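You operate a simulated robot arm through the tools that you are given. There is no shell and no other tool. Be economical: measure what you need, move in short steps, check, and stop when the job is done.

Carry out the task below with a simulated two-armed robot. There is one attempt and no reset: what you move stays moved.

## Task
Get out the bean tin that goes off first, and put the rice packet away in the upper basket.
Fine: tin on the top between fridge and larder; the other tins stay; push the basket in, then shut the lower larder door. Set down upright: what you pick out, rice packet.

It is judged by the outcome, as a careful person would: the job done as asked, and still so three seconds after it is handed in. It fails if anything else is knocked over, pushed out of place, dropped, spilled or broken.

## Robot
Two 7-joint arms with two-finger parallel grippers on one trunk, on a base that drives. Base frame: it is fixed to the floor where the robot stands at the start and does not move with it; the origin is under the middle of the robot, x ahead of it, y to its left, z up. Units: m, degrees, N and s.
The left shoulder is at the start at [-0.023, 0.152, 1.143], the right one opposite. Places, roughly: inside of the upper larder basket [0.9, 0.1, 0.5]; lower larder basket [0.9, 0.1, 0.3]; lower larder door [0.6, -0.5, 0.8]; top between fridge and larder [0.5, 0.6, 0.9]; upper larder basket [0.9, 0.1, 0.5]. Payload 3.91 kg a hand.
The tool frame of a hand sits at the grasp point between the pads (the TCP): z along the fingers, y along the line on which they close. The tips reach 0.03 m beyond it. Largest opening 0.11 m; finger width 0.02, thickness 0.01; the body of the gripper, 0.048 by 0.112 m, starts 0.055 m behind the TCP.
Orientation is told as [roll, pitch, yaw] about the base's x, y, z axes, in that order, counted from this pose: with the fingers straight down and closing along the base's y, the tool's x points along the base's -x, its y along +y and its z along -z.

## Interface
- The arms move only by the tool arm_command. It takes "left_targets", "right_targets" or both (then of equal length, played together; a hand with none holds still); each is a list of rows, each an object (a shift or turn left out is 0, a gripper value left out holds the last) with "linear": the shift along the tool's x, y, z in m, a list of three; "rot": the turn, a rotation vector about the tool's x, y, z in degrees, a list of three; "gripper": the opening, from 0 (shut) to 1 (fully open). In form: [{"linear": [dx, dy, dz], "rot": [wx, wy, wz], "gripper": gripper}, ...]. A call has 1 to 12 rows; each row shifts and turns the commanded pose from where the row before left it, along the tool's axes as they then stand. Rows are played at 5 a second. More than 0.05 m and 8.6 degrees between two rows, or a gripper value outside its range, and nothing of the call is played. Where a pose cannot be reached the arm comes as near as it can. A force on the tool above 40 N (or 10 N above the force at the start of the call, whichever is more), or a blocked arm, ends the call early, and 0.2 s more pass. Each finger travels about 0.108 m/s and halts on what it meets, pressing with about 29 N; the grip force reading is that of the motor and also rises with nothing between the fingers. The clock runs only during rows and for 0.2 s after the last one: add rows that do not move to give the fingers time. It gives the time, the measured TCP pose, the force on the tool (base axes), the opening and the grip force at its end, in the units of the frame above (readings bear some noise), with the torque about the TCP (base axes, N m) and any sound that the robot's microphone picked up.
- Cameras (640 x 400 px; columns grow to the right, rows downward): "scene" is now at [0.0364, 0.0143, 1.3507]; the picture's right is [0.36, -0.93, -0.01], its down [-0.79, -0.30, -0.53] and it looks along [0.49, 0.20, -0.85] (base axes); focal length 225 px, centre (320, 200). "left" rides on the left gripper at [0.072, -0.017, -0.103] in its tool frame; the picture's right is [0.23, 0.97, 0.00], its down [-0.76, 0.18, -0.62] and it looks along [-0.61, 0.14, 0.78] (tool axes); focal length 222 px, centre (320, 200). "right" rides on the right gripper at [0.072, 0.017, -0.104] in its tool frame; the picture's right is [-0.23, 0.97, 0.00], its down [-0.76, -0.18, -0.62] and it looks along [-0.61, -0.14, 0.78] (tool axes); focal length 222 px, centre (320, 200). There is no depth. A picture from a camera that has moved, and an enlarged one, comes with that camera's place and axes in the base frame and with its lens. The place of the scene camera against the robot may be out by one fixed shift of up to 0.025 m in any direction.
- capture(camera): a new picture of that camera. No time passes.
- slide_trunk(by): slides the trunk up (or, below 0, down) by that many m; the arms and the scene camera ride with it, the base frame stays. It gives what a move gives, with no picture.
- steer(legs): drives the robot by 1 to 6 legs, each [ahead, left, turn to the left] in m, m and degrees, along the robot's own axes; the way and the turn of a leg run together, so that a leg with both is an arc; at most 1.5 m and 180 degrees a leg. The arms and the cameras ride along, it lands a little off, and it stops where it bumps. It gives what a move gives.
- turn_head(pan, tilt): turns the head with the scene camera to pan (to the left, within 86 degrees either way) and tilt (down, from -29 to 69), counted from straight ahead of the robot. It gives what a move gives.
- inspect(camera, box): a new picture of the part [left, top, right, bottom] of that camera's present view, enlarged. No time passes.
- job_done(): hands the job in; it is judged then, once.

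Work in short steps. Places have to be worked out from the pictures, the camera data and where the tool is seen: move nearer, look again, correct. Check each grasp and each placing, and mend what went wrong. You have 120 turns and 108 pictures in all, those below and enlarged ones among them. Open the grippers and draw the arms clear of the work before you hand the job in, unless the task says otherwise; then end with one line.

The tools are called after "Emit:" as a command line: name --argument value ..., lists and objects as JSON in quotes. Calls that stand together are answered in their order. arm_command: Moves the arms, as the interface text tells. Its arguments: {"type":"object","properties":{"left_targets":{"type":"array","items":{"type":"object","properties":{"linear":{"type":"array","items":{"type":"number"}},"rot":{"type":"array","items":{"type":"number"}},"gripper":{"type":"number"}}}},"right_targets":{"type":"array","items":{"type":"object","properties":{"linear":{"type":"array","items":{"type":"number"}},"rot":{"type":"array","items":{"type":"number"}},"gripper":{"type":"number"}}}}},"required":[]} The other tools are called the same way: slide_trunk (by) slides the trunk up or down; steer (legs) drives the base; turn_head (pan, tilt) turns the head that bears the scene camera; capture (camera) takes a picture; inspect (camera, box) takes an enlarged picture of a part of a camera's view; job_done () hands the job in.

At the start:

```text
clock: 0.0
left_eef_pos: [0.3322, 0.1885, 0.8024]
left_ee_rot: [-0.1, -0.7, 7.8]
left_contact_force: [0.7, 0.3, 3.8]
left_torque: [-0.09, 0.05, -0.02]
left_gripper_width: 0.1101
left_grip_force: 0.1
right_eef_pos: [0.6305, -0.2409, 0.83]
right_ee_rot: [0.8, -1.3, 8.6]
right_contact_force: [-0.1, 1.8, 2.4]
right_torque: [-0.13, 0.02, -0.02]
right_gripper_width: 0.11
right_grip_force: 0.1
trunk travel left (down, up): [-0.584, 0.356]
robot x, y, heading: [-0.0438, 0.0044, 8.2]
head pan, tilt: [12.9, 59.3]
```

scene: 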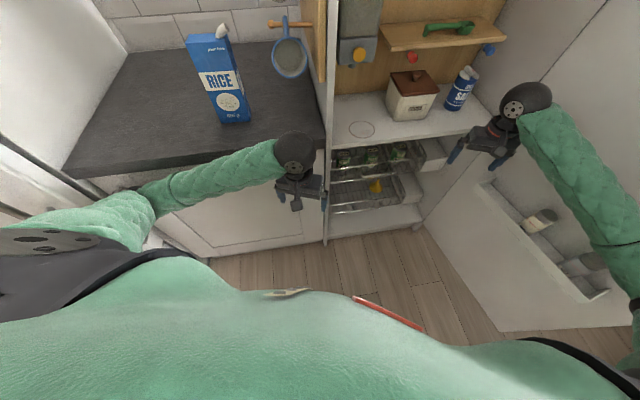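
right: 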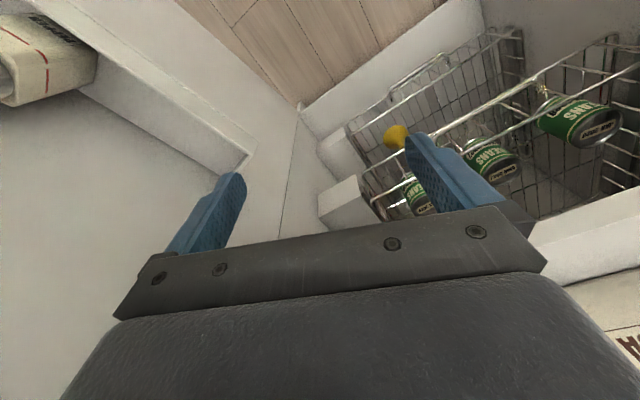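
left: 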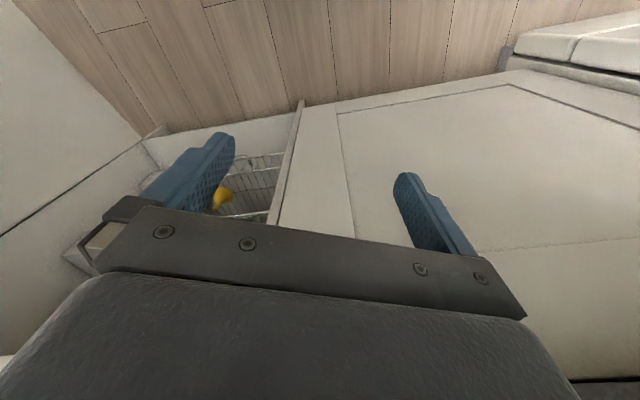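

The larder with two wire baskets is ahead-right, rice on the counter to the left, and the lower door is open on the right. I'll look at the baskets enlarged first.

Emit:
inspect --camera "scene" --box '[310, 120, 470, 250]'

Emit:
inspect --camera "right" --box '[320, 20, 640, 240]'

```text
3.08 times, centred on (390, 185) of scene
camera zoom: at [0.0364, 0.0143, 1.3507], right [0.36, -0.93, -0.01], down [-0.79, -0.3, -0.53], along [0.49, 0.2, -0.85], focal length 692 px, centre (105, 246)
```

zoom: 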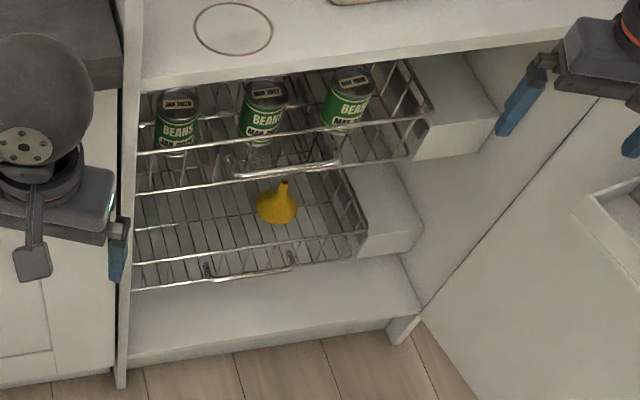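

```text
1.82 times, centred on (480, 130) of right
camera zoom: at [0.5545, -0.2354, 0.9315], right [0.08, 1.0, 0.02], down [0.77, -0.07, 0.64], along [0.64, -0.04, -0.77], focal length 404 px, centre (29, 327)
```

zoom: 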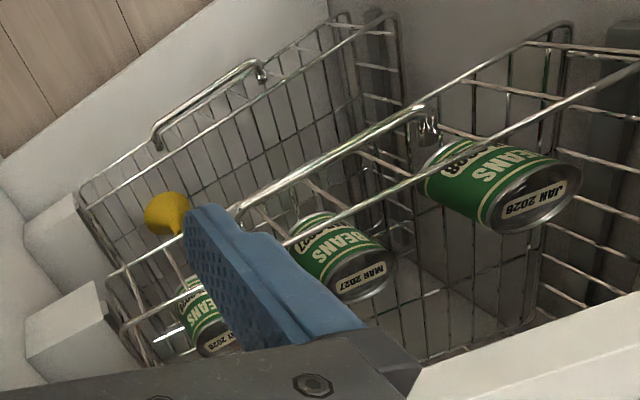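

Lids read JAN 2028 and MAR 2027; the third is unclear, so I enlarge the labels.

Emit:
inspect --camera "scene" --box '[384, 138, 408, 153]'

Emit:
inspect --camera "scene" --box '[330, 138, 390, 176]'

Emit:
inspect --camera "right" --box '[395, 150, 445, 220]'

```text
16.00 times, centred on (396, 146) of scene
camera zoom: at [0.0364, 0.0143, 1.3507], right [0.36, -0.93, -0.01], down [-0.79, -0.3, -0.53], along [0.49, 0.2, -0.85], focal length 3596 px, centre (-896, 1072)
```

zoom: 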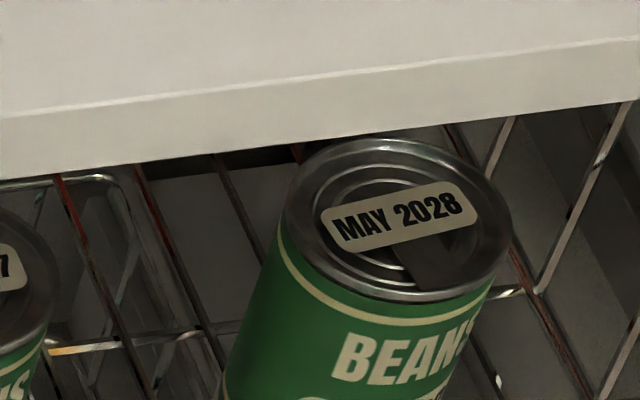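

```text
10.53 times, centred on (360, 157) of scene
camera zoom: at [0.0364, 0.0143, 1.3507], right [0.36, -0.93, -0.01], down [-0.79, -0.3, -0.53], along [0.49, 0.2, -0.85], focal length 2366 px, centre (-101, 653)
```

zoom: 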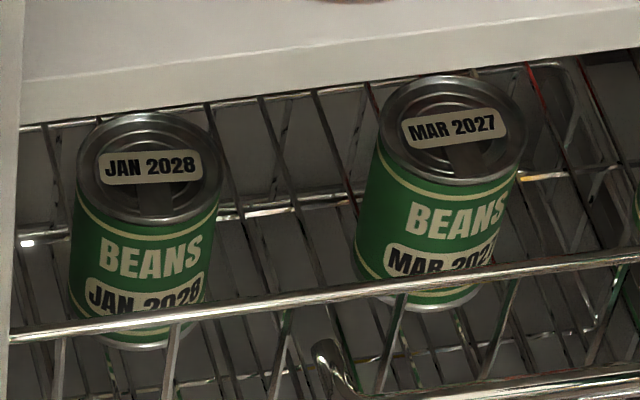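

```text
5.71 times, centred on (420, 185) of right
camera zoom: at [0.5545, -0.2354, 0.9315], right [0.08, 1.0, 0.02], down [0.77, -0.07, 0.64], along [0.64, -0.04, -0.77], focal length 1269 px, centre (-251, 286)
```

zoom: 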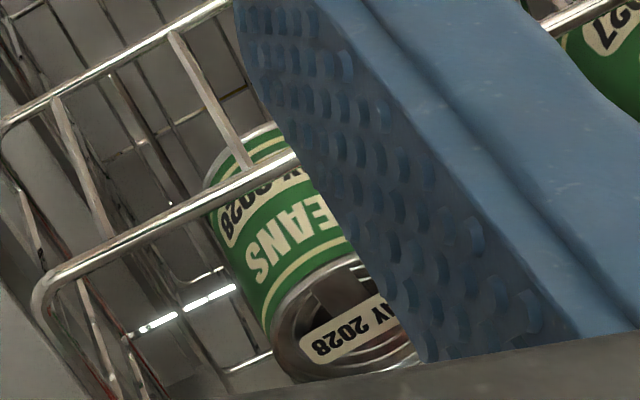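

Only three tins visible so far (Jan 2028, Mar 2027, May 2028), but the basket sits partly under the shelf and may hide more. I look around at the floor nearby and the door before moving.

Emit:
inspect --camera "scene" --box '[240, 260, 460, 340]'

Emit:
turn_head --pan -20 --tilt 40

Emit:
capture --camera "scene"

```text
2.91 times, centred on (350, 300) of scene
camera zoom: at [0.0364, 0.0143, 1.3507], right [0.36, -0.93, -0.01], down [-0.79, -0.3, -0.53], along [0.49, 0.2, -0.85], focal length 654 px, centre (233, -91)
```

zoom: 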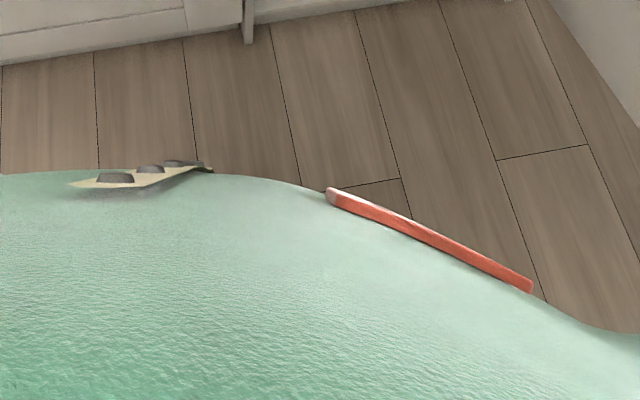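

```text
clock: 1.0
left_eef_pos: [0.3404, 0.188, 0.7936]
left_ee_rot: [-0.5, 0.5, 8.0]
left_contact_force: [-0.4, -1.2, -0.2]
left_torque: [-0.01, -0.01, -0.03]
left_gripper_width: 0.1102
left_grip_force: 0.1
right_eef_pos: [0.6427, -0.2357, 0.8163]
right_ee_rot: [0.7, 0.0, 9.1]
right_contact_force: [0.4, 0.1, -0.4]
right_torque: [-0.03, 0.03, 0.0]
right_gripper_width: 0.1099
right_grip_force: 0.1
trunk travel left (down, up): [-0.584, 0.356]
robot x, y, heading: [-0.0525, 0.0016, 9.2]
head pan, tilt: [-20.0, 40.0]
```

```text
98 pictures are left
camera scene: at [0.0804, -0.035, 1.3738], right [-0.19, -0.98, -0.02], down [-0.63, 0.14, -0.76], along [0.75, -0.13, -0.65], focal length 225 px, centre (320, 200)
```

scene: 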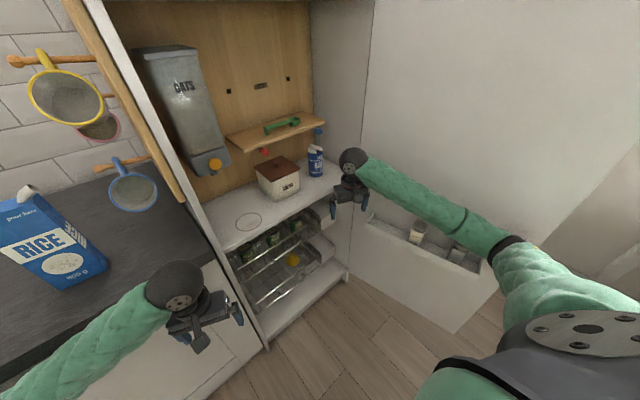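

The "things" are only robot trim. The kitchen front runs at about 28° to the base frame; the lower door stands ~110° open. I back up, then turn to face the larder squarely.

Emit:
steer --legs '[[-0.25, 0, 0], [0, 0, 19]]'

Emit:
turn_head --pan -10 --tilt 35

Emit:
capture --camera "scene"

```text
clock: 3.8
left_eef_pos: [0.0179, 0.2829, 0.789]
left_ee_rot: [-0.9, 0.8, 27.0]
left_contact_force: [0.3, -0.1, 1.2]
left_torque: [0.0, 0.0, -0.02]
left_gripper_width: 0.1102
left_grip_force: 0.1
right_eef_pos: [0.4414, -0.0232, 0.8175]
right_ee_rot: [-0.1, 0.2, 27.9]
right_contact_force: [0.0, 0.0, -0.4]
right_torque: [-0.01, -0.01, 0.05]
right_gripper_width: 0.1099
right_grip_force: 0.1
trunk travel left (down, up): [-0.584, 0.356]
robot x, y, heading: [-0.292, -0.0307, 27.6]
head pan, tilt: [-20.0, 40.0]
```

```text
clock: 4.6
left_eef_pos: [0.0174, 0.2833, 0.7894]
left_ee_rot: [-0.9, 0.7, 27.0]
left_contact_force: [-0.2, 0.0, -0.6]
left_torque: [-0.02, -0.01, 0.01]
left_gripper_width: 0.1099
left_grip_force: 0.0
right_eef_pos: [0.4411, -0.0224, 0.8185]
right_ee_rot: [0.0, 0.3, 27.8]
right_contact_force: [0.2, 0.0, 0.2]
right_torque: [0.0, 0.01, 0.0]
right_gripper_width: 0.1098
right_grip_force: 0.1
trunk travel left (down, up): [-0.584, 0.356]
robot x, y, heading: [-0.2932, -0.0303, 27.7]
head pan, tilt: [-10.0, 35.0]
```

```text
97 pictures are left
camera scene: at [-0.1643, 0.0179, 1.3811], right [0.3, -0.95, 0.0], down [-0.55, -0.17, -0.82], along [0.78, 0.25, -0.57], focal length 225 px, centre (320, 200)
```

scene: 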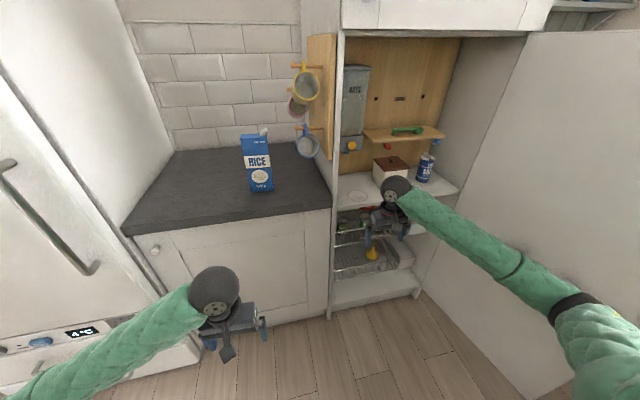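

Now facing roughly 28°. I lower the trunk so the arms come to basket height and the scene camera looks into the larder.

Emit:
slide_trunk --by -0.42

Emit:
turn_head --pan 0 --tilt 20

Emit:
capture --camera "scene"

```text
refused: -0.42 is not a number from -0.4 to 0.4
```

```text
clock: 5.3
left_eef_pos: [0.0175, 0.2835, 0.7893]
left_ee_rot: [-0.9, 0.7, 27.1]
left_contact_force: [-0.3, 0.0, 0.9]
left_torque: [0.0, -0.03, 0.01]
left_gripper_width: 0.11
left_grip_force: 0.1
right_eef_pos: [0.4409, -0.0237, 0.8185]
right_ee_rot: [0.1, 0.4, 27.8]
right_contact_force: [-0.3, -0.3, -0.7]
right_torque: [-0.02, 0.0, -0.04]
right_gripper_width: 0.1101
right_grip_force: 0.0
trunk travel left (down, up): [-0.584, 0.356]
robot x, y, heading: [-0.2904, -0.0259, 27.8]
head pan, tilt: [0.0, 20.0]
```

```text
96 pictures are left
camera scene: at [-0.1657, 0.0345, 1.4049], right [0.46, -0.89, 0.0], down [-0.3, -0.16, -0.94], along [0.83, 0.44, -0.34], focal length 225 px, centre (320, 200)
```

scene: 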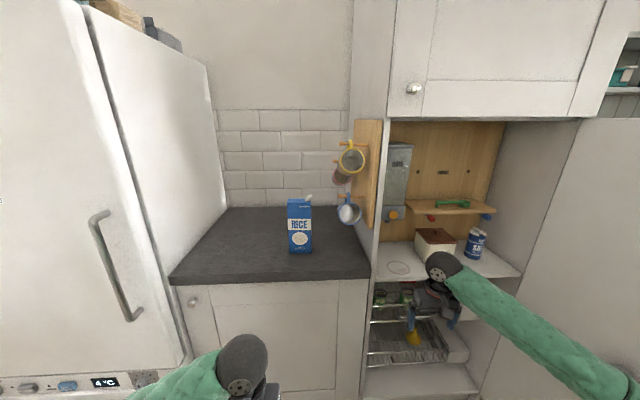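

Trunk step limit is 0.4; lowering by 0.38 now.

Emit:
slide_trunk --by -0.38

Emit:
turn_head --pan -18 --tilt 25

Emit:
capture --camera "scene"

```text
clock: 9.0
left_eef_pos: [0.0175, 0.2831, 0.4093]
left_ee_rot: [-0.9, 0.7, 27.1]
left_contact_force: [-0.5, 0.5, 0.4]
left_torque: [0.03, -0.02, -0.02]
left_gripper_width: 0.1101
left_grip_force: 0.0
right_eef_pos: [0.4396, -0.0233, 0.4386]
right_ee_rot: [0.0, 0.3, 27.8]
right_contact_force: [0.5, -0.2, -0.5]
right_torque: [0.03, -0.03, -0.01]
right_gripper_width: 0.11
right_grip_force: 0.0
trunk travel left (down, up): [-0.204, 0.736]
robot x, y, heading: [-0.2898, -0.0294, 27.5]
head pan, tilt: [0.0, 20.0]
```

```text
clock: 9.8
left_eef_pos: [0.0167, 0.2837, 0.4089]
left_ee_rot: [-1.0, 0.7, 27.0]
left_contact_force: [-0.1, -0.1, -0.1]
left_torque: [-0.02, -0.01, 0.0]
left_gripper_width: 0.1101
left_grip_force: 0.1
right_eef_pos: [0.44, -0.0227, 0.4381]
right_ee_rot: [0.1, 0.3, 27.8]
right_contact_force: [0.4, 0.3, 0.0]
right_torque: [0.03, 0.03, 0.0]
right_gripper_width: 0.1098
right_grip_force: 0.0
trunk travel left (down, up): [-0.204, 0.736]
robot x, y, heading: [-0.2884, -0.0257, 27.6]
head pan, tilt: [-18.0, 25.0]
```

```text
95 pictures are left
camera scene: at [-0.1576, 0.0068, 1.017], right [0.17, -0.99, 0.0], down [-0.42, -0.07, -0.91], along [0.89, 0.15, -0.42], focal length 225 px, centre (320, 200)
```

scene: 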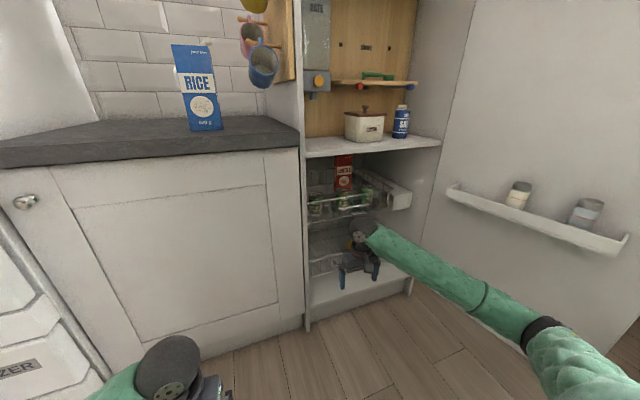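

Emit:
inspect --camera "scene" --box '[295, 130, 445, 225]'

```text
4.21 times, centred on (370, 178) of scene
camera zoom: at [-0.1576, 0.0068, 1.017], right [0.17, -0.99, 0.0], down [-0.42, -0.07, -0.91], along [0.89, 0.15, -0.42], focal length 946 px, centre (110, 295)
```

zoom: 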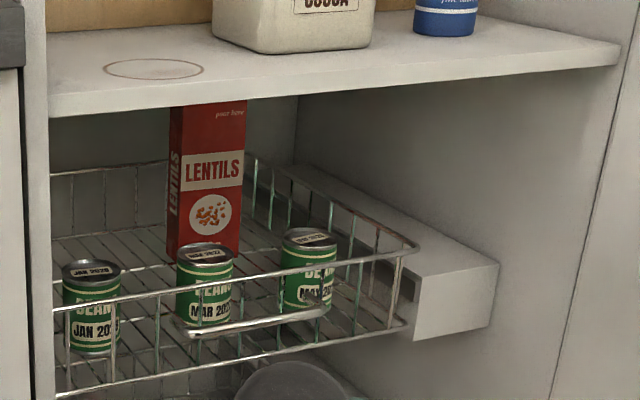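

The basket holds three tins (Mar 2027 is the earliest) and a lentils box; its handle is near [0.67, 0.00, 0.60], a little under the shelf. I pitch the right hand horizontal to grip the handle bar from the front.

Emit:
arm_command --right_targets '[{"linear": [0, 0, -0.04]}, {"rot": [0, -8.2, 0]}, {"rot": [0, -8.2, 0]}, {"rot": [0, -8.2, 0]}, {"rot": [0, -8.2, 0]}, {"rot": [0, -8.2, 0]}, {"rot": [0, -8.2, 0]}, {"rot": [0, -8.2, 0]}, {"rot": [0, -8.2, 0]}, {"rot": [0, -8.2, 0]}, {"rot": [0, -8.2, 0]}]'

Emit:
capture --camera "scene"

```text
clock: 12.2
left_eef_pos: [0.0169, 0.2844, 0.4099]
left_ee_rot: [-0.9, 0.7, 26.9]
left_contact_force: [-0.8, 0.6, 0.7]
left_torque: [-0.01, -0.04, 0.01]
left_gripper_width: 0.1099
left_grip_force: 0.1
right_eef_pos: [0.4408, -0.023, 0.4784]
right_ee_rot: [-0.3, -81.7, 28.2]
right_contact_force: [0.7, -0.1, -0.1]
right_torque: [-0.02, -0.01, -0.02]
right_gripper_width: 0.1099
right_grip_force: 0.0
trunk travel left (down, up): [-0.204, 0.736]
robot x, y, heading: [-0.2922, -0.0301, 27.9]
head pan, tilt: [-18.0, 25.0]
```

```text
93 pictures are left
camera scene: at [-0.1575, 0.0067, 1.0171], right [0.17, -0.99, 0.0], down [-0.42, -0.07, -0.91], along [0.89, 0.15, -0.42], focal length 225 px, centre (320, 200)
```

scene: 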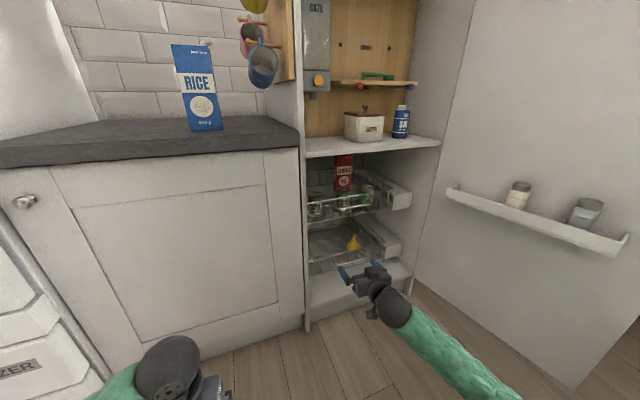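

Pitched to −82°. Now I roll the hand about its own axis so the fingers close vertically.

Emit:
arm_command --right_targets '[{"rot": [0, 0, 8.2]}, {"rot": [0, 0, 8.2]}, {"rot": [0, 0, 8.2]}, {"rot": [0, 0, 8.2]}, {"rot": [0, 0, 8.2]}, {"rot": [0, 0, 8.2]}, {"rot": [0, 0, 8.2]}, {"rot": [0, 0, 8.2]}, {"rot": [0, 0, 8.2]}, {"rot": [0, 0, 8.2]}, {"rot": [0, 0, 8]}]'

Emit:
capture --camera "right"

```text
clock: 14.1
left_eef_pos: [0.0176, 0.2836, 0.4071]
left_ee_rot: [-0.9, 0.7, 27.0]
left_contact_force: [0.4, 0.3, 0.1]
left_torque: [-0.01, 0.01, -0.02]
left_gripper_width: 0.1099
left_grip_force: 0.0
right_eef_pos: [0.455, -0.0585, 0.4836]
right_ee_rot: [78.7, -31.6, -56.7]
right_contact_force: [-0.1, -0.8, -0.6]
right_torque: [0.0, -0.04, 0.03]
right_gripper_width: 0.1099
right_grip_force: 0.0
trunk travel left (down, up): [-0.204, 0.736]
robot x, y, heading: [-0.2886, -0.0317, 27.8]
head pan, tilt: [-18.0, 25.0]
stopped in row 9 (right hand): the arm was blocked; the commanded pose is now the measured one
```

```text
92 pictures are left
camera right: at [0.3288, -0.0432, 0.4759], right [-0.01, 0.36, 0.93], down [-0.17, -0.92, 0.35], along [0.99, -0.16, 0.07], focal length 222 px, centre (320, 200)
```

right: 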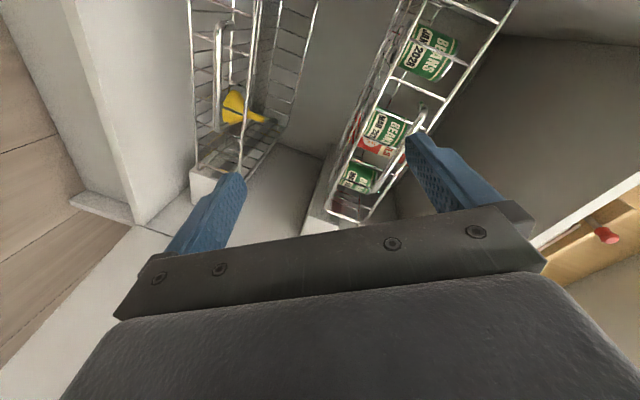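

The wrist limit stops the roll at ~56°. I roll the other way: back and on to −90°.

Emit:
arm_command --right_targets '[{"rot": [0, 0, -8.3]}, {"rot": [0, 0, -8.3]}, {"rot": [0, 0, -8.3]}, {"rot": [0, 0, -8.3]}, {"rot": [0, 0, -8.3]}, {"rot": [0, 0, -8.3]}, {"rot": [0, 0, -8.3]}, {"rot": [0, 0, -8.3]}, {"rot": [0, 0, -8.3]}]'

Emit:
arm_command --right_targets '[{"rot": [0, 0, -8.3]}, {"rot": [0, 0, -8.3]}, {"rot": [0, 0, -8.3]}, {"rot": [0, 0, -8.3]}, {"rot": [0, 0, -8.3]}, {"rot": [0, 0, -8.3]}, {"rot": [0, 0, -8.3]}, {"rot": [0, 0, -8.3]}]'

Emit:
capture --camera "right"

Emit:
capture --camera "scene"

```text
clock: 16.1
left_eef_pos: [0.0176, 0.2835, 0.409]
left_ee_rot: [-0.9, 0.7, 27.0]
left_contact_force: [0.6, -0.4, -0.2]
left_torque: [0.0, 0.0, 0.0]
left_gripper_width: 0.1098
left_grip_force: 0.0
right_eef_pos: [0.4554, -0.0585, 0.4844]
right_ee_rot: [-59.9, -70.8, 88.6]
right_contact_force: [-0.7, 0.1, -0.2]
right_torque: [-0.06, 0.01, -0.01]
right_gripper_width: 0.1101
right_grip_force: 0.0
trunk travel left (down, up): [-0.204, 0.736]
robot x, y, heading: [-0.2933, -0.0321, 27.9]
head pan, tilt: [-18.0, 25.0]
```

```text
clock: 17.9
left_eef_pos: [0.0161, 0.2826, 0.4094]
left_ee_rot: [-1.0, 0.7, 27.0]
left_contact_force: [-0.4, 0.0, 0.3]
left_torque: [0.04, -0.02, 0.01]
left_gripper_width: 0.1099
left_grip_force: 0.1
right_eef_pos: [0.4547, -0.0595, 0.486]
right_ee_rot: [-80.4, -6.8, 116.1]
right_contact_force: [0.2, 0.3, -0.2]
right_torque: [-0.01, -0.02, -0.02]
right_gripper_width: 0.1099
right_grip_force: 0.1
trunk travel left (down, up): [-0.204, 0.736]
robot x, y, heading: [-0.2891, -0.0312, 27.6]
head pan, tilt: [-18.0, 25.0]
```

```text
91 pictures are left
camera right: at [0.3929, -0.1683, 0.4763], right [-0.29, 0.23, -0.93], down [-0.84, 0.39, 0.37], along [0.45, 0.89, 0.08], focal length 222 px, centre (320, 200)
```

right: 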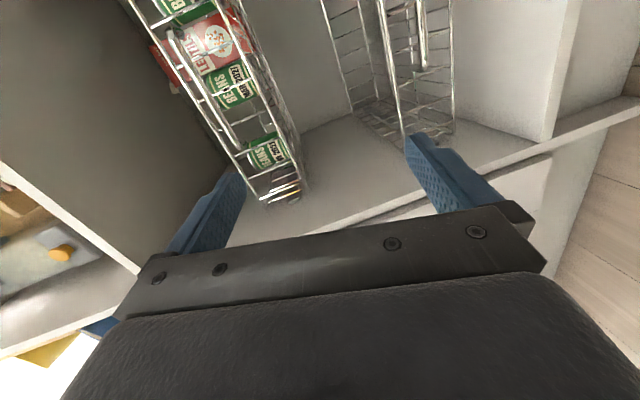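

```text
90 pictures are left
camera scene: at [-0.1577, 0.0066, 1.0169], right [0.17, -0.99, 0.0], down [-0.42, -0.07, -0.91], along [0.89, 0.15, -0.42], focal length 225 px, centre (320, 200)
```

scene: 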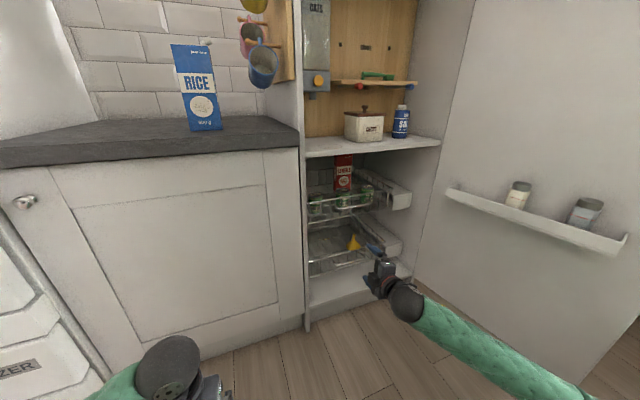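

Fingers now close vertically with the tool pointing into the larder. I move to a standoff about 0.1 m in front of the handle.

Emit:
arm_command --right_targets '[{"linear": [0.006, -0.038, 0.02]}, {"linear": [0.006, -0.038, 0.02]}, {"linear": [0.005, -0.038, 0.02]}, {"linear": [0.005, -0.037, 0.03]}, {}]'

Emit:
capture --camera "right"

Emit:
inspect --camera "scene" --box '[290, 130, 450, 230]'

```text
clock: 19.1
left_eef_pos: [0.0177, 0.2827, 0.4093]
left_ee_rot: [-0.9, 0.7, 27.0]
left_contact_force: [0.1, 0.3, -0.1]
left_torque: [0.04, 0.01, -0.05]
left_gripper_width: 0.1099
left_grip_force: 0.1
right_eef_pos: [0.5724, -0.0416, 0.6141]
right_ee_rot: [-80.3, -6.8, 116.2]
right_contact_force: [-0.5, -0.1, 0.5]
right_torque: [-0.01, -0.01, -0.03]
right_gripper_width: 0.11
right_grip_force: 0.0
trunk travel left (down, up): [-0.204, 0.736]
robot x, y, heading: [-0.2905, -0.029, 28.0]
head pan, tilt: [-18.0, 25.0]
```

```text
89 pictures are left
camera right: at [0.5109, -0.1512, 0.6055], right [-0.3, 0.23, -0.93], down [-0.84, 0.39, 0.37], along [0.45, 0.89, 0.08], focal length 222 px, centre (320, 200)
```

right: 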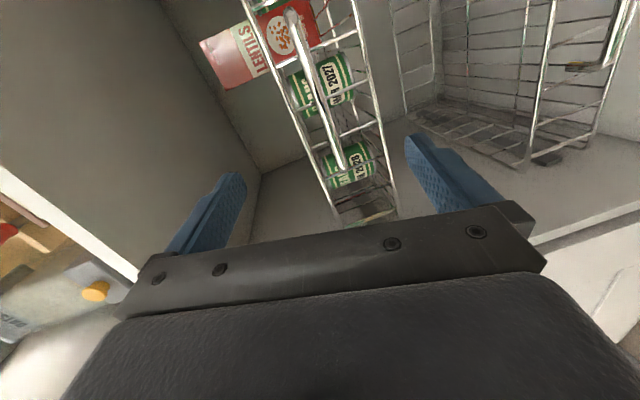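

```text
4.00 times, centred on (370, 180) of scene
camera zoom: at [-0.1576, 0.0067, 1.0169], right [0.17, -0.99, 0.0], down [-0.42, -0.07, -0.91], along [0.89, 0.15, -0.42], focal length 899 px, centre (120, 280)
```

zoom: 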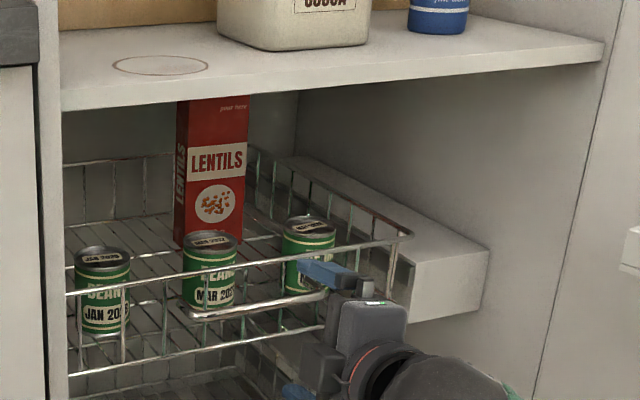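

Triangulating from both cameras, the handle bar centre is near [0.68, 0.005, 0.594], straight ahead of the tool by ~0.115 m. Advancing 0.09 with the fingers part-closed, then checking.

Emit:
arm_command --right_targets '[{"linear": [0.002, 0, 0.03], "gripper": 0.7}, {"linear": [0.002, 0, 0.03]}, {"linear": [0.001, 0, 0.03]}, {}]'

Emit:
capture --camera "right"

Emit:
inspect --camera "scene" --box '[290, 130, 450, 230]'

```text
clock: 20.1
left_eef_pos: [0.0176, 0.2827, 0.4098]
left_ee_rot: [-0.9, 0.7, 26.9]
left_contact_force: [-0.2, 0.8, -0.4]
left_torque: [0.01, 0.01, -0.02]
left_gripper_width: 0.1103
left_grip_force: 0.0
right_eef_pos: [0.6545, -0.0071, 0.5997]
right_ee_rot: [-80.4, -6.9, 116.1]
right_contact_force: [-1.3, -0.5, -0.5]
right_torque: [-0.03, 0.02, 0.01]
right_gripper_width: 0.0769
right_grip_force: 0.0
trunk travel left (down, up): [-0.204, 0.736]
robot x, y, heading: [-0.291, -0.0316, 28.0]
head pan, tilt: [-18.0, 25.0]
```

```text
87 pictures are left
camera right: at [0.592, -0.1165, 0.5907], right [-0.3, 0.23, -0.93], down [-0.84, 0.39, 0.37], along [0.45, 0.89, 0.08], focal length 222 px, centre (320, 200)
```

right: 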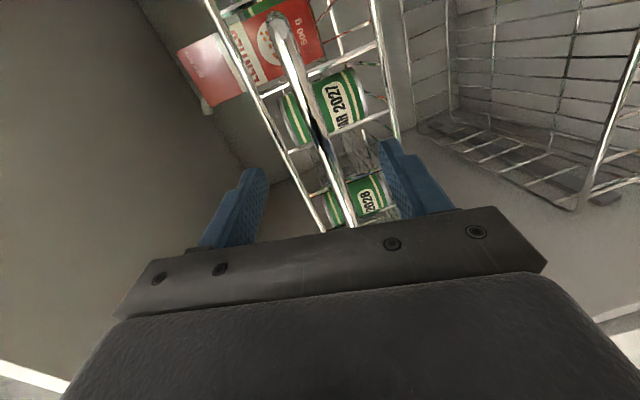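

```text
4.00 times, centred on (370, 180) of scene
camera zoom: at [-0.1575, 0.0067, 1.0169], right [0.17, -0.99, 0.0], down [-0.42, -0.07, -0.91], along [0.89, 0.15, -0.42], focal length 899 px, centre (120, 280)
```

zoom: 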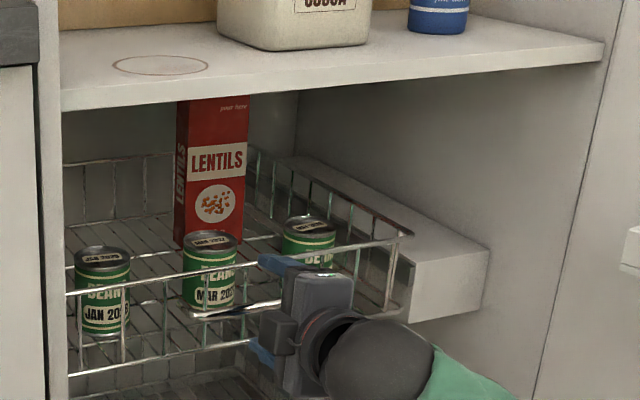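

The bar lies between the fingers. I advance the last 2.5 cm and close.

Emit:
arm_command --right_targets '[{"linear": [0, 0, 0.025]}, {"gripper": 0}, {}, {}, {}]'

Emit:
capture --camera "right"

```text
clock: 21.1
left_eef_pos: [0.0189, 0.2835, 0.4094]
left_ee_rot: [-0.9, 0.7, 26.8]
left_contact_force: [-0.1, 0.5, -0.4]
left_torque: [0.03, -0.02, 0.0]
left_gripper_width: 0.1098
left_grip_force: 0.0
right_eef_pos: [0.6758, 0.0043, 0.5889]
right_ee_rot: [-79.7, -6.8, 116.1]
right_contact_force: [-1.0, -2.2, -9.6]
right_torque: [-0.98, -0.48, -0.33]
right_gripper_width: 0.0145
right_grip_force: 44.8
trunk travel left (down, up): [-0.204, 0.736]
robot x, y, heading: [-0.2921, -0.0296, 27.6]
head pan, tilt: [-18.0, 25.0]
stopped in row 4 (right hand): the force on the tool passed its limit at 43 N (the readings are from after the stop); the commanded pose is now the measured one
```

```text
85 pictures are left
camera right: at [0.6131, -0.1053, 0.5815], right [-0.3, 0.23, -0.92], down [-0.84, 0.39, 0.37], along [0.45, 0.89, 0.07], focal length 222 px, centre (320, 200)
```

right: 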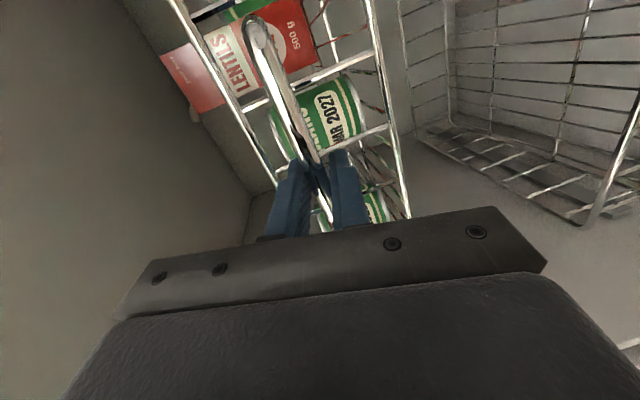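

Bar gripped (14 mm). I draw the basket straight out along the larder axis in gentle steps.

Emit:
arm_command --right_targets '[{"linear": [0.0003, 0.0008, -0.005]}, {"linear": [0.0005, 0.0016, -0.01]}, {"linear": [0.0007, 0.0023, -0.0147]}, {"linear": [0.0007, 0.0023, -0.0147]}, {"linear": [0.0007, 0.0023, -0.0147]}, {"linear": [0.0007, 0.0023, -0.0147]}, {"linear": [0.0007, 0.0023, -0.0147]}, {"linear": [0.0007, 0.0023, -0.0147]}, {"linear": [0.0005, 0.0016, -0.01]}, {"linear": [0.0003, 0.0008, -0.005]}]'

Emit:
inspect --camera "scene" --box '[250, 110, 490, 260]'

```text
clock: 22.7
left_eef_pos: [0.0188, 0.2828, 0.4096]
left_ee_rot: [-0.9, 0.9, 26.9]
left_contact_force: [-0.6, 0.4, 0.1]
left_torque: [0.0, 0.02, 0.01]
left_gripper_width: 0.1098
left_grip_force: 0.0
right_eef_pos: [0.6, -0.0409, 0.589]
right_ee_rot: [-79.6, -6.8, 115.8]
right_contact_force: [-0.4, -3.1, -11.8]
right_torque: [-1.12, -0.61, -1.15]
right_gripper_width: 0.0144
right_grip_force: 45.4
trunk travel left (down, up): [-0.204, 0.736]
robot x, y, heading: [-0.2914, -0.0322, 27.4]
head pan, tilt: [-18.0, 25.0]
stopped in row 8 (right hand): the force on the tool passed its limit at 42 N (the readings are from after the stop); the commanded pose is now the measured one
```

```text
2.67 times, centred on (370, 185) of scene
camera zoom: at [-0.1567, 0.006, 1.017], right [0.17, -0.99, 0.0], down [-0.42, -0.07, -0.91], along [0.89, 0.15, -0.42], focal length 599 px, centre (187, 240)
```

zoom: 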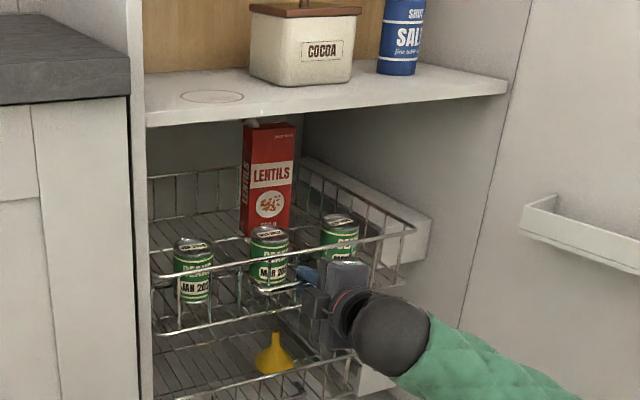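

It slid out 9 cm, then friction tripped the limit (42 N). I continue in smaller steps along the measured 30° direction.

Emit:
arm_command --right_targets '[{"linear": [0.0, 0.002, 0]}, {"linear": [0.0008, 0.0015, -0.0098]}, {"linear": [0.0008, 0.0015, -0.0098]}, {"linear": [0.0008, 0.0015, -0.0098]}, {"linear": [0.0008, 0.0015, -0.0098]}, {"linear": [0.0008, 0.0015, -0.0098]}, {"linear": [0.0008, 0.0015, -0.0098]}, {"linear": [0.0008, 0.0015, -0.0098]}, {"linear": [0.0008, 0.0015, -0.0098]}, {"linear": [0.0008, 0.0015, -0.0098]}, {"linear": [0.0008, 0.0015, -0.0098]}, {"linear": [0.0008, 0.0015, -0.0098]}]'

Emit:
inspect --camera "scene" --box '[250, 110, 490, 260]'

```text
clock: 25.3
left_eef_pos: [0.0193, 0.2836, 0.4096]
left_ee_rot: [-0.8, 0.9, 27.0]
left_contact_force: [0.0, 1.7, -0.4]
left_torque: [0.01, 0.01, -0.01]
left_gripper_width: 0.1103
left_grip_force: 0.1
right_eef_pos: [0.5067, -0.096, 0.5881]
right_ee_rot: [-79.6, -6.8, 115.7]
right_contact_force: [10.7, -17.8, -19.8]
right_torque: [-0.82, -0.3, 0.73]
right_gripper_width: 0.0144
right_grip_force: 44.7
trunk travel left (down, up): [-0.204, 0.736]
robot x, y, heading: [-0.2925, -0.0313, 27.4]
head pan, tilt: [-18.0, 25.0]
```

```text
2.67 times, centred on (370, 185) of scene
camera zoom: at [-0.1561, 0.0053, 1.0166], right [0.17, -0.99, 0.0], down [-0.42, -0.07, -0.91], along [0.89, 0.15, -0.42], focal length 599 px, centre (187, 240)
```

zoom: 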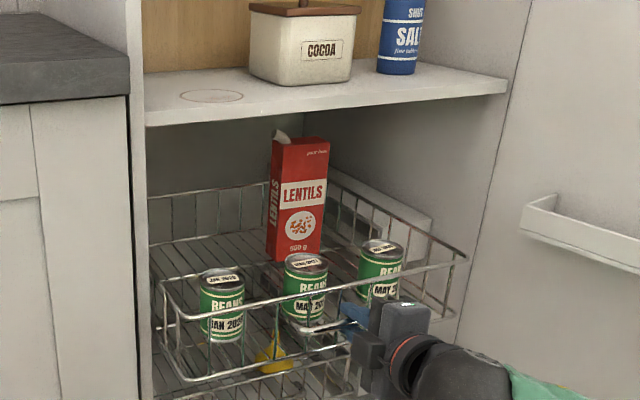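

Out ~0.2 m and stable; side load suggests steering slightly right/down. I continue ~0.11 m more.

Emit:
arm_command --right_targets '[{"linear": [0.003, 0.003, 0]}, {"linear": [0.0013, 0.0015, -0.0098]}, {"linear": [0.0013, 0.0015, -0.0098]}, {"linear": [0.0013, 0.0015, -0.0098]}, {"linear": [0.0013, 0.0015, -0.0098]}, {"linear": [0.0013, 0.0015, -0.0098]}, {"linear": [0.0013, 0.0015, -0.0098]}, {"linear": [0.0013, 0.0015, -0.0098]}, {"linear": [0.0013, 0.0015, -0.0098]}, {"linear": [0.0013, 0.0015, -0.0098]}, {"linear": [0.0013, 0.0015, -0.0098]}, {"linear": [0.0013, 0.0015, -0.0098]}]'

Emit:
capture --camera "scene"

```text
clock: 27.9
left_eef_pos: [0.0181, 0.2837, 0.4103]
left_ee_rot: [-1.1, 0.7, 26.9]
left_contact_force: [-0.9, 0.7, -0.6]
left_torque: [0.0, 0.01, 0.01]
left_gripper_width: 0.1101
left_grip_force: 0.1
right_eef_pos: [0.4184, -0.1579, 0.5885]
right_ee_rot: [-80.0, -6.8, 115.9]
right_contact_force: [-19.3, 31.4, 8.0]
right_torque: [-0.79, -0.53, 0.25]
right_gripper_width: 0.0141
right_grip_force: 44.9
right hand out of reach, approached as far as the arm can: row 12
trunk travel left (down, up): [-0.204, 0.736]
robot x, y, heading: [-0.2907, -0.0298, 27.8]
head pan, tilt: [-18.0, 25.0]
```

```text
82 pictures are left
camera scene: at [-0.1589, 0.0074, 1.0174], right [0.17, -0.99, 0.0], down [-0.42, -0.07, -0.91], along [0.89, 0.15, -0.42], focal length 225 px, centre (320, 200)
```

scene: 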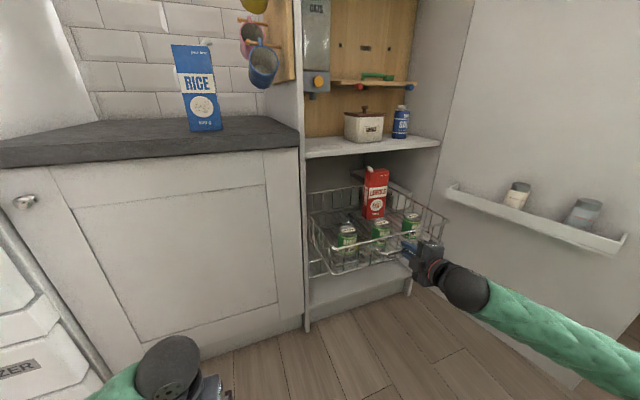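

Basket is out ~0.30 m, tins now in front of the shelf. I release the handle and withdraw the right hand.

Emit:
arm_command --right_targets '[{"gripper": 0.5}, {"gripper": 0.7}, {}, {"linear": [0, 0, -0.04]}, {"linear": [0, 0, -0.04]}, {"linear": [0.03, 0, -0.02]}, {"linear": [0.03, 0, 0]}]' --left_targets '[{"linear": [0, 0, -0.03]}, {"linear": [0, 0, -0.03]}, {"linear": [0, 0, -0.03]}, {"linear": [0, 0, -0.03]}, {"linear": [0, 0, -0.03]}, {}, {}]'

Emit:
slide_trunk --by 0.25

Emit:
turn_head --pan -20 --tilt 40

Emit:
capture --camera "scene"

```text
clock: 29.7
left_eef_pos: [0.0286, 0.2956, 0.5535]
left_ee_rot: [-0.8, 0.8, 33.4]
left_contact_force: [-0.4, 0.5, 0.4]
left_torque: [-0.04, 0.01, -0.01]
left_gripper_width: 0.1101
left_grip_force: 0.0
left hand out of reach, approached as far as the arm can: row 1, 2, 3, 4
right_eef_pos: [0.4631, -0.2175, 0.5779]
right_ee_rot: [-80.3, -6.7, 122.4]
right_contact_force: [0.1, 0.2, -0.6]
right_torque: [0.0, -0.02, 0.0]
right_gripper_width: 0.0772
right_grip_force: 0.0
right hand out of reach, approached as far as the arm can: row 4, 5
trunk travel left (down, up): [-0.204, 0.736]
robot x, y, heading: [-0.2689, -0.0616, 34.0]
head pan, tilt: [-18.0, 25.0]
stopped in row 7 (right hand): the arm was blocked; the commanded pose is now the measured one
```

```text
clock: 30.7
left_eef_pos: [0.0279, 0.2963, 0.6216]
left_ee_rot: [-1.0, 0.7, 33.4]
left_contact_force: [-0.6, -0.2, -0.7]
left_torque: [-0.03, -0.01, 0.0]
left_gripper_width: 0.1101
left_grip_force: 0.0
right_eef_pos: [0.4639, -0.2171, 0.645]
right_ee_rot: [-79.6, -6.7, 122.2]
right_contact_force: [-2.4, -0.5, 3.2]
right_torque: [0.11, 0.1, 0.08]
right_gripper_width: 0.0767
right_grip_force: 0.1
trunk travel left (down, up): [-0.273, 0.667]
robot x, y, heading: [-0.2672, -0.0648, 34.3]
head pan, tilt: [-18.0, 25.0]
stopped: the force on the tool passed its limit at 87 N (the readings are from after the stop); the commanded pose is now the measured one
```

```text
clock: 31.5
left_eef_pos: [0.0286, 0.2972, 0.6207]
left_ee_rot: [-1.0, 0.8, 33.4]
left_contact_force: [-1.1, -0.3, 0.7]
left_torque: [0.01, 0.0, 0.01]
left_gripper_width: 0.1102
left_grip_force: 0.1
right_eef_pos: [0.4641, -0.2165, 0.6427]
right_ee_rot: [-79.6, -6.7, 122.2]
right_contact_force: [-3.5, 3.9, 8.2]
right_torque: [0.36, 0.18, 0.06]
right_gripper_width: 0.0732
right_grip_force: 0.1
trunk travel left (down, up): [-0.273, 0.667]
robot x, y, heading: [-0.2675, -0.0631, 34.0]
head pan, tilt: [-20.0, 40.0]
```

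```text
81 pictures are left
camera scene: at [-0.146, -0.0126, 1.0626], right [0.24, -0.97, 0.0], down [-0.62, -0.16, -0.77], along [0.74, 0.19, -0.64], focal length 225 px, centre (320, 200)
```

scene: 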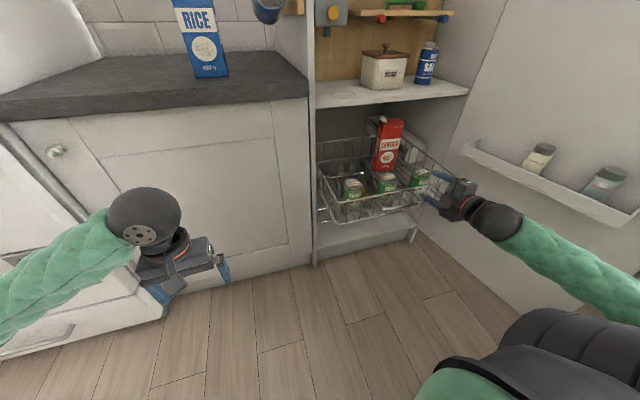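

The right hand didn't get clear and the base yawed a bit; it seems to be touching the basket front. I look closely before moving.

Emit:
inspect --camera "scene" --box '[300, 110, 500, 235]'

Emit:
capture --camera "right"

```text
3.20 times, centred on (400, 172) of scene
camera zoom: at [-0.146, -0.0126, 1.0626], right [0.24, -0.97, 0.0], down [-0.62, -0.16, -0.77], along [0.74, 0.19, -0.64], focal length 719 px, centre (64, 288)
```

zoom: 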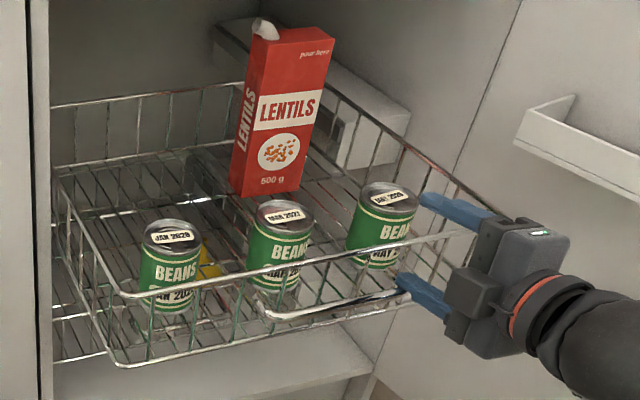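

```text
79 pictures are left
camera right: at [0.4139, -0.3329, 0.6343], right [-0.33, 0.19, -0.92], down [-0.88, 0.3, 0.37], along [0.35, 0.93, 0.07], focal length 222 px, centre (320, 200)
```

right: 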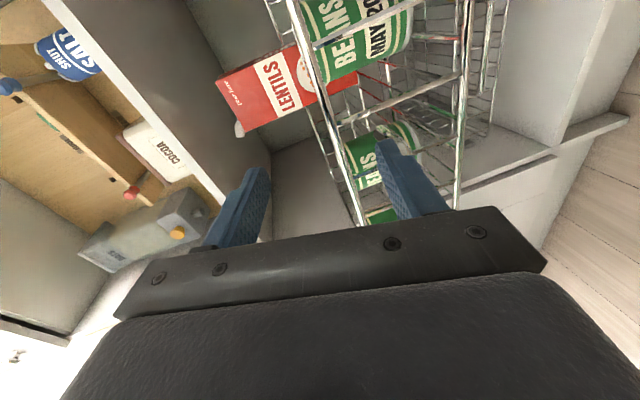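

The fingers straddle the rim at the handle's right end, lower finger pushing up. I lower the trunk 2.5 cm to unload, then back the base straight out.

Emit:
slide_trunk --by -0.025

Emit:
steer --legs '[[-0.12, 0, 0]]'

Emit:
capture --camera "scene"

```text
clock: 32.0
left_eef_pos: [0.0282, 0.2967, 0.6082]
left_ee_rot: [-0.9, 0.6, 33.4]
left_contact_force: [-1.1, 0.6, 0.4]
left_torque: [0.01, 0.0, -0.01]
left_gripper_width: 0.1098
left_grip_force: 0.1
right_eef_pos: [0.464, -0.2171, 0.6354]
right_ee_rot: [-80.4, -6.4, 122.3]
right_contact_force: [-2.5, 1.8, 32.5]
right_torque: [0.64, 0.12, 0.05]
right_gripper_width: 0.0617
right_grip_force: 0.1
trunk travel left (down, up): [-0.26, 0.68]
robot x, y, heading: [-0.269, -0.06, 34.0]
head pan, tilt: [-20.0, 40.0]
stopped: the force on the tool passed its limit at 46 N (the readings are from after the stop); the commanded pose is now the measured one
```

```text
clock: 32.8
left_eef_pos: [0.0129, 0.292, 0.6081]
left_ee_rot: [-0.9, 0.7, 34.1]
left_contact_force: [0.0, -0.8, -0.4]
left_torque: [0.02, -0.01, 0.01]
left_gripper_width: 0.1099
left_grip_force: 0.1
right_eef_pos: [0.4595, -0.2171, 0.6413]
right_ee_rot: [-81.1, -6.1, 122.8]
right_contact_force: [-0.5, -0.4, 13.8]
right_torque: [0.14, 0.04, 0.04]
right_gripper_width: 0.0703
right_grip_force: 0.2
trunk travel left (down, up): [-0.26, 0.68]
robot x, y, heading: [-0.2777, -0.0685, 34.7]
head pan, tilt: [-20.0, 40.0]
stopped in leg 1: the force on the tool passed its limit at 67 N (the readings are from after the stop); the commanded pose is now the measured one
```

```text
78 pictures are left
camera scene: at [-0.1583, -0.0206, 1.0492], right [0.26, -0.97, 0.0], down [-0.62, -0.17, -0.77], along [0.74, 0.2, -0.64], focal length 225 px, centre (320, 200)
```

scene: 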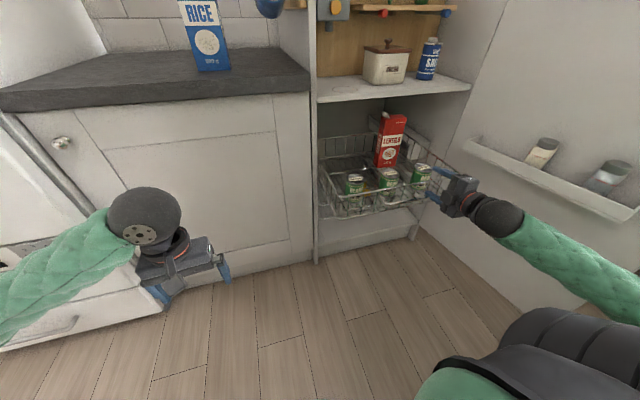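

The lower finger seems trapped between handle and rim. Zooming in to see exactly.

Emit:
inspect --camera "scene" --box '[380, 150, 480, 222]'

Emit:
inspect --camera "right" --box '[240, 100, 480, 250]'

```text
5.56 times, centred on (430, 186) of scene
camera zoom: at [-0.1583, -0.0206, 1.0492], right [0.26, -0.97, 0.0], down [-0.62, -0.17, -0.77], along [0.74, 0.2, -0.64], focal length 1249 px, centre (-291, 278)
```

zoom: 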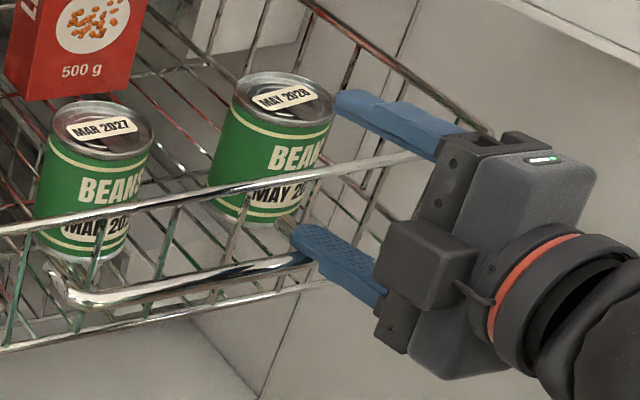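

```text
2.67 times, centred on (360, 175) of right
camera zoom: at [0.4112, -0.3332, 0.6311], right [-0.3, 0.19, -0.93], down [-0.89, 0.29, 0.35], along [0.34, 0.94, 0.08], focal length 592 px, centre (213, 267)
```

zoom: 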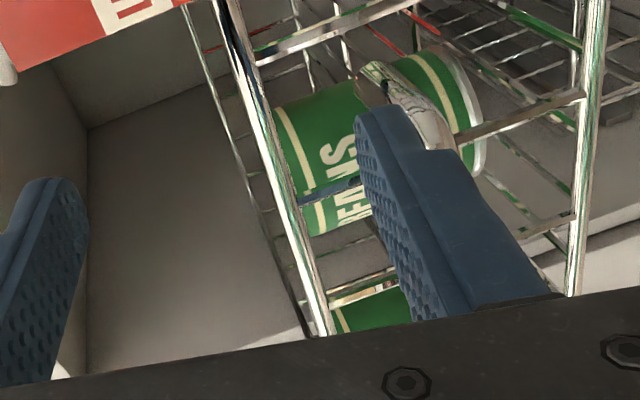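

The lower finger rests on top of the handle. I lift a few mm, narrow the opening, and ease back.

Emit:
arm_command --right_targets '[{"linear": [0, -0.004, 0], "gripper": 0.5}, {"linear": [0, -0.002, 0]}, {"linear": [0, 0, -0.01]}, {"linear": [0, 0, -0.01]}]'

Emit:
inspect --camera "scene" --box '[380, 150, 480, 222]'

```text
clock: 33.8
left_eef_pos: [0.0128, 0.2956, 0.604]
left_ee_rot: [-0.8, 1.2, 35.3]
left_contact_force: [0.3, 0.3, 1.0]
left_torque: [0.0, 0.05, 0.01]
left_gripper_width: 0.1099
left_grip_force: 0.0
right_eef_pos: [0.4557, -0.2144, 0.6449]
right_ee_rot: [-80.7, -6.1, 123.9]
right_contact_force: [0.4, 0.3, -1.2]
right_torque: [0.05, -0.05, -0.08]
right_gripper_width: 0.0551
right_grip_force: 0.0
trunk travel left (down, up): [-0.26, 0.68]
robot x, y, heading: [-0.2779, -0.0703, 36.1]
head pan, tilt: [-20.0, 40.0]
```

```text
5.56 times, centred on (430, 186) of scene
camera zoom: at [-0.1497, -0.0191, 1.048], right [0.28, -0.96, 0.0], down [-0.62, -0.18, -0.76], along [0.73, 0.21, -0.65], focal length 1249 px, centre (-291, 278)
```

zoom: 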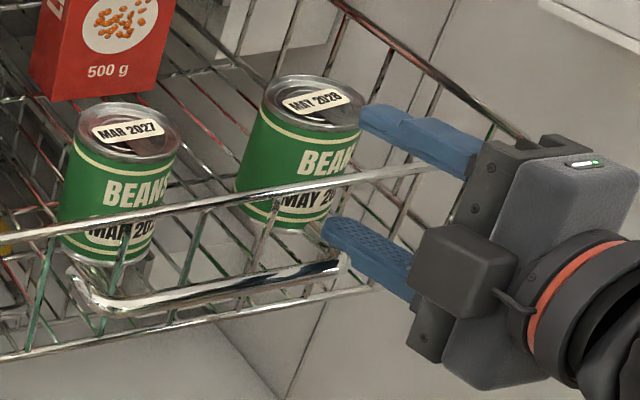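

Free of force now, but the base keeps yawing when the arm retreats — maybe the elbow pushes on the door. I look to the right.

Emit:
turn_head --pan -60 --tilt 45

Emit:
capture --camera "scene"

```text
clock: 34.9
left_eef_pos: [0.0079, 0.2972, 0.607]
left_ee_rot: [-0.7, 1.1, 35.5]
left_contact_force: [-0.3, -0.1, -1.3]
left_torque: [-0.01, 0.01, -0.02]
left_gripper_width: 0.11
left_grip_force: 0.1
right_eef_pos: [0.4522, -0.2124, 0.644]
right_ee_rot: [-80.7, -6.2, 124.2]
right_contact_force: [0.2, -0.5, 1.8]
right_torque: [-0.07, 0.09, 0.1]
right_gripper_width: 0.055
right_grip_force: 0.1
trunk travel left (down, up): [-0.26, 0.68]
robot x, y, heading: [-0.2794, -0.0714, 36.3]
head pan, tilt: [-60.0, 45.0]
```

```text
74 pictures are left
camera scene: at [-0.16, -0.0764, 1.0415], right [-0.4, -0.92, 0.0], down [-0.65, 0.28, -0.7], along [0.64, -0.28, -0.71], focal length 225 px, centre (320, 200)
```

scene: 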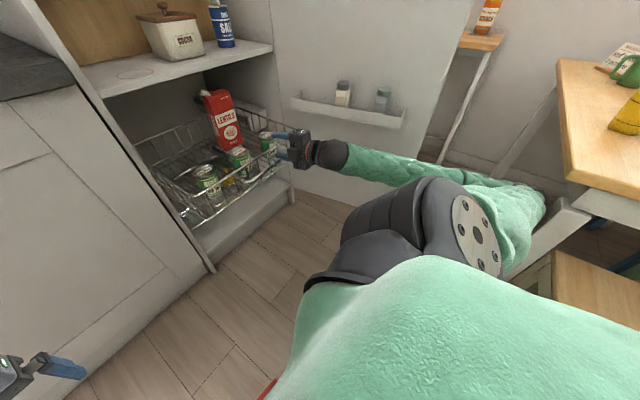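

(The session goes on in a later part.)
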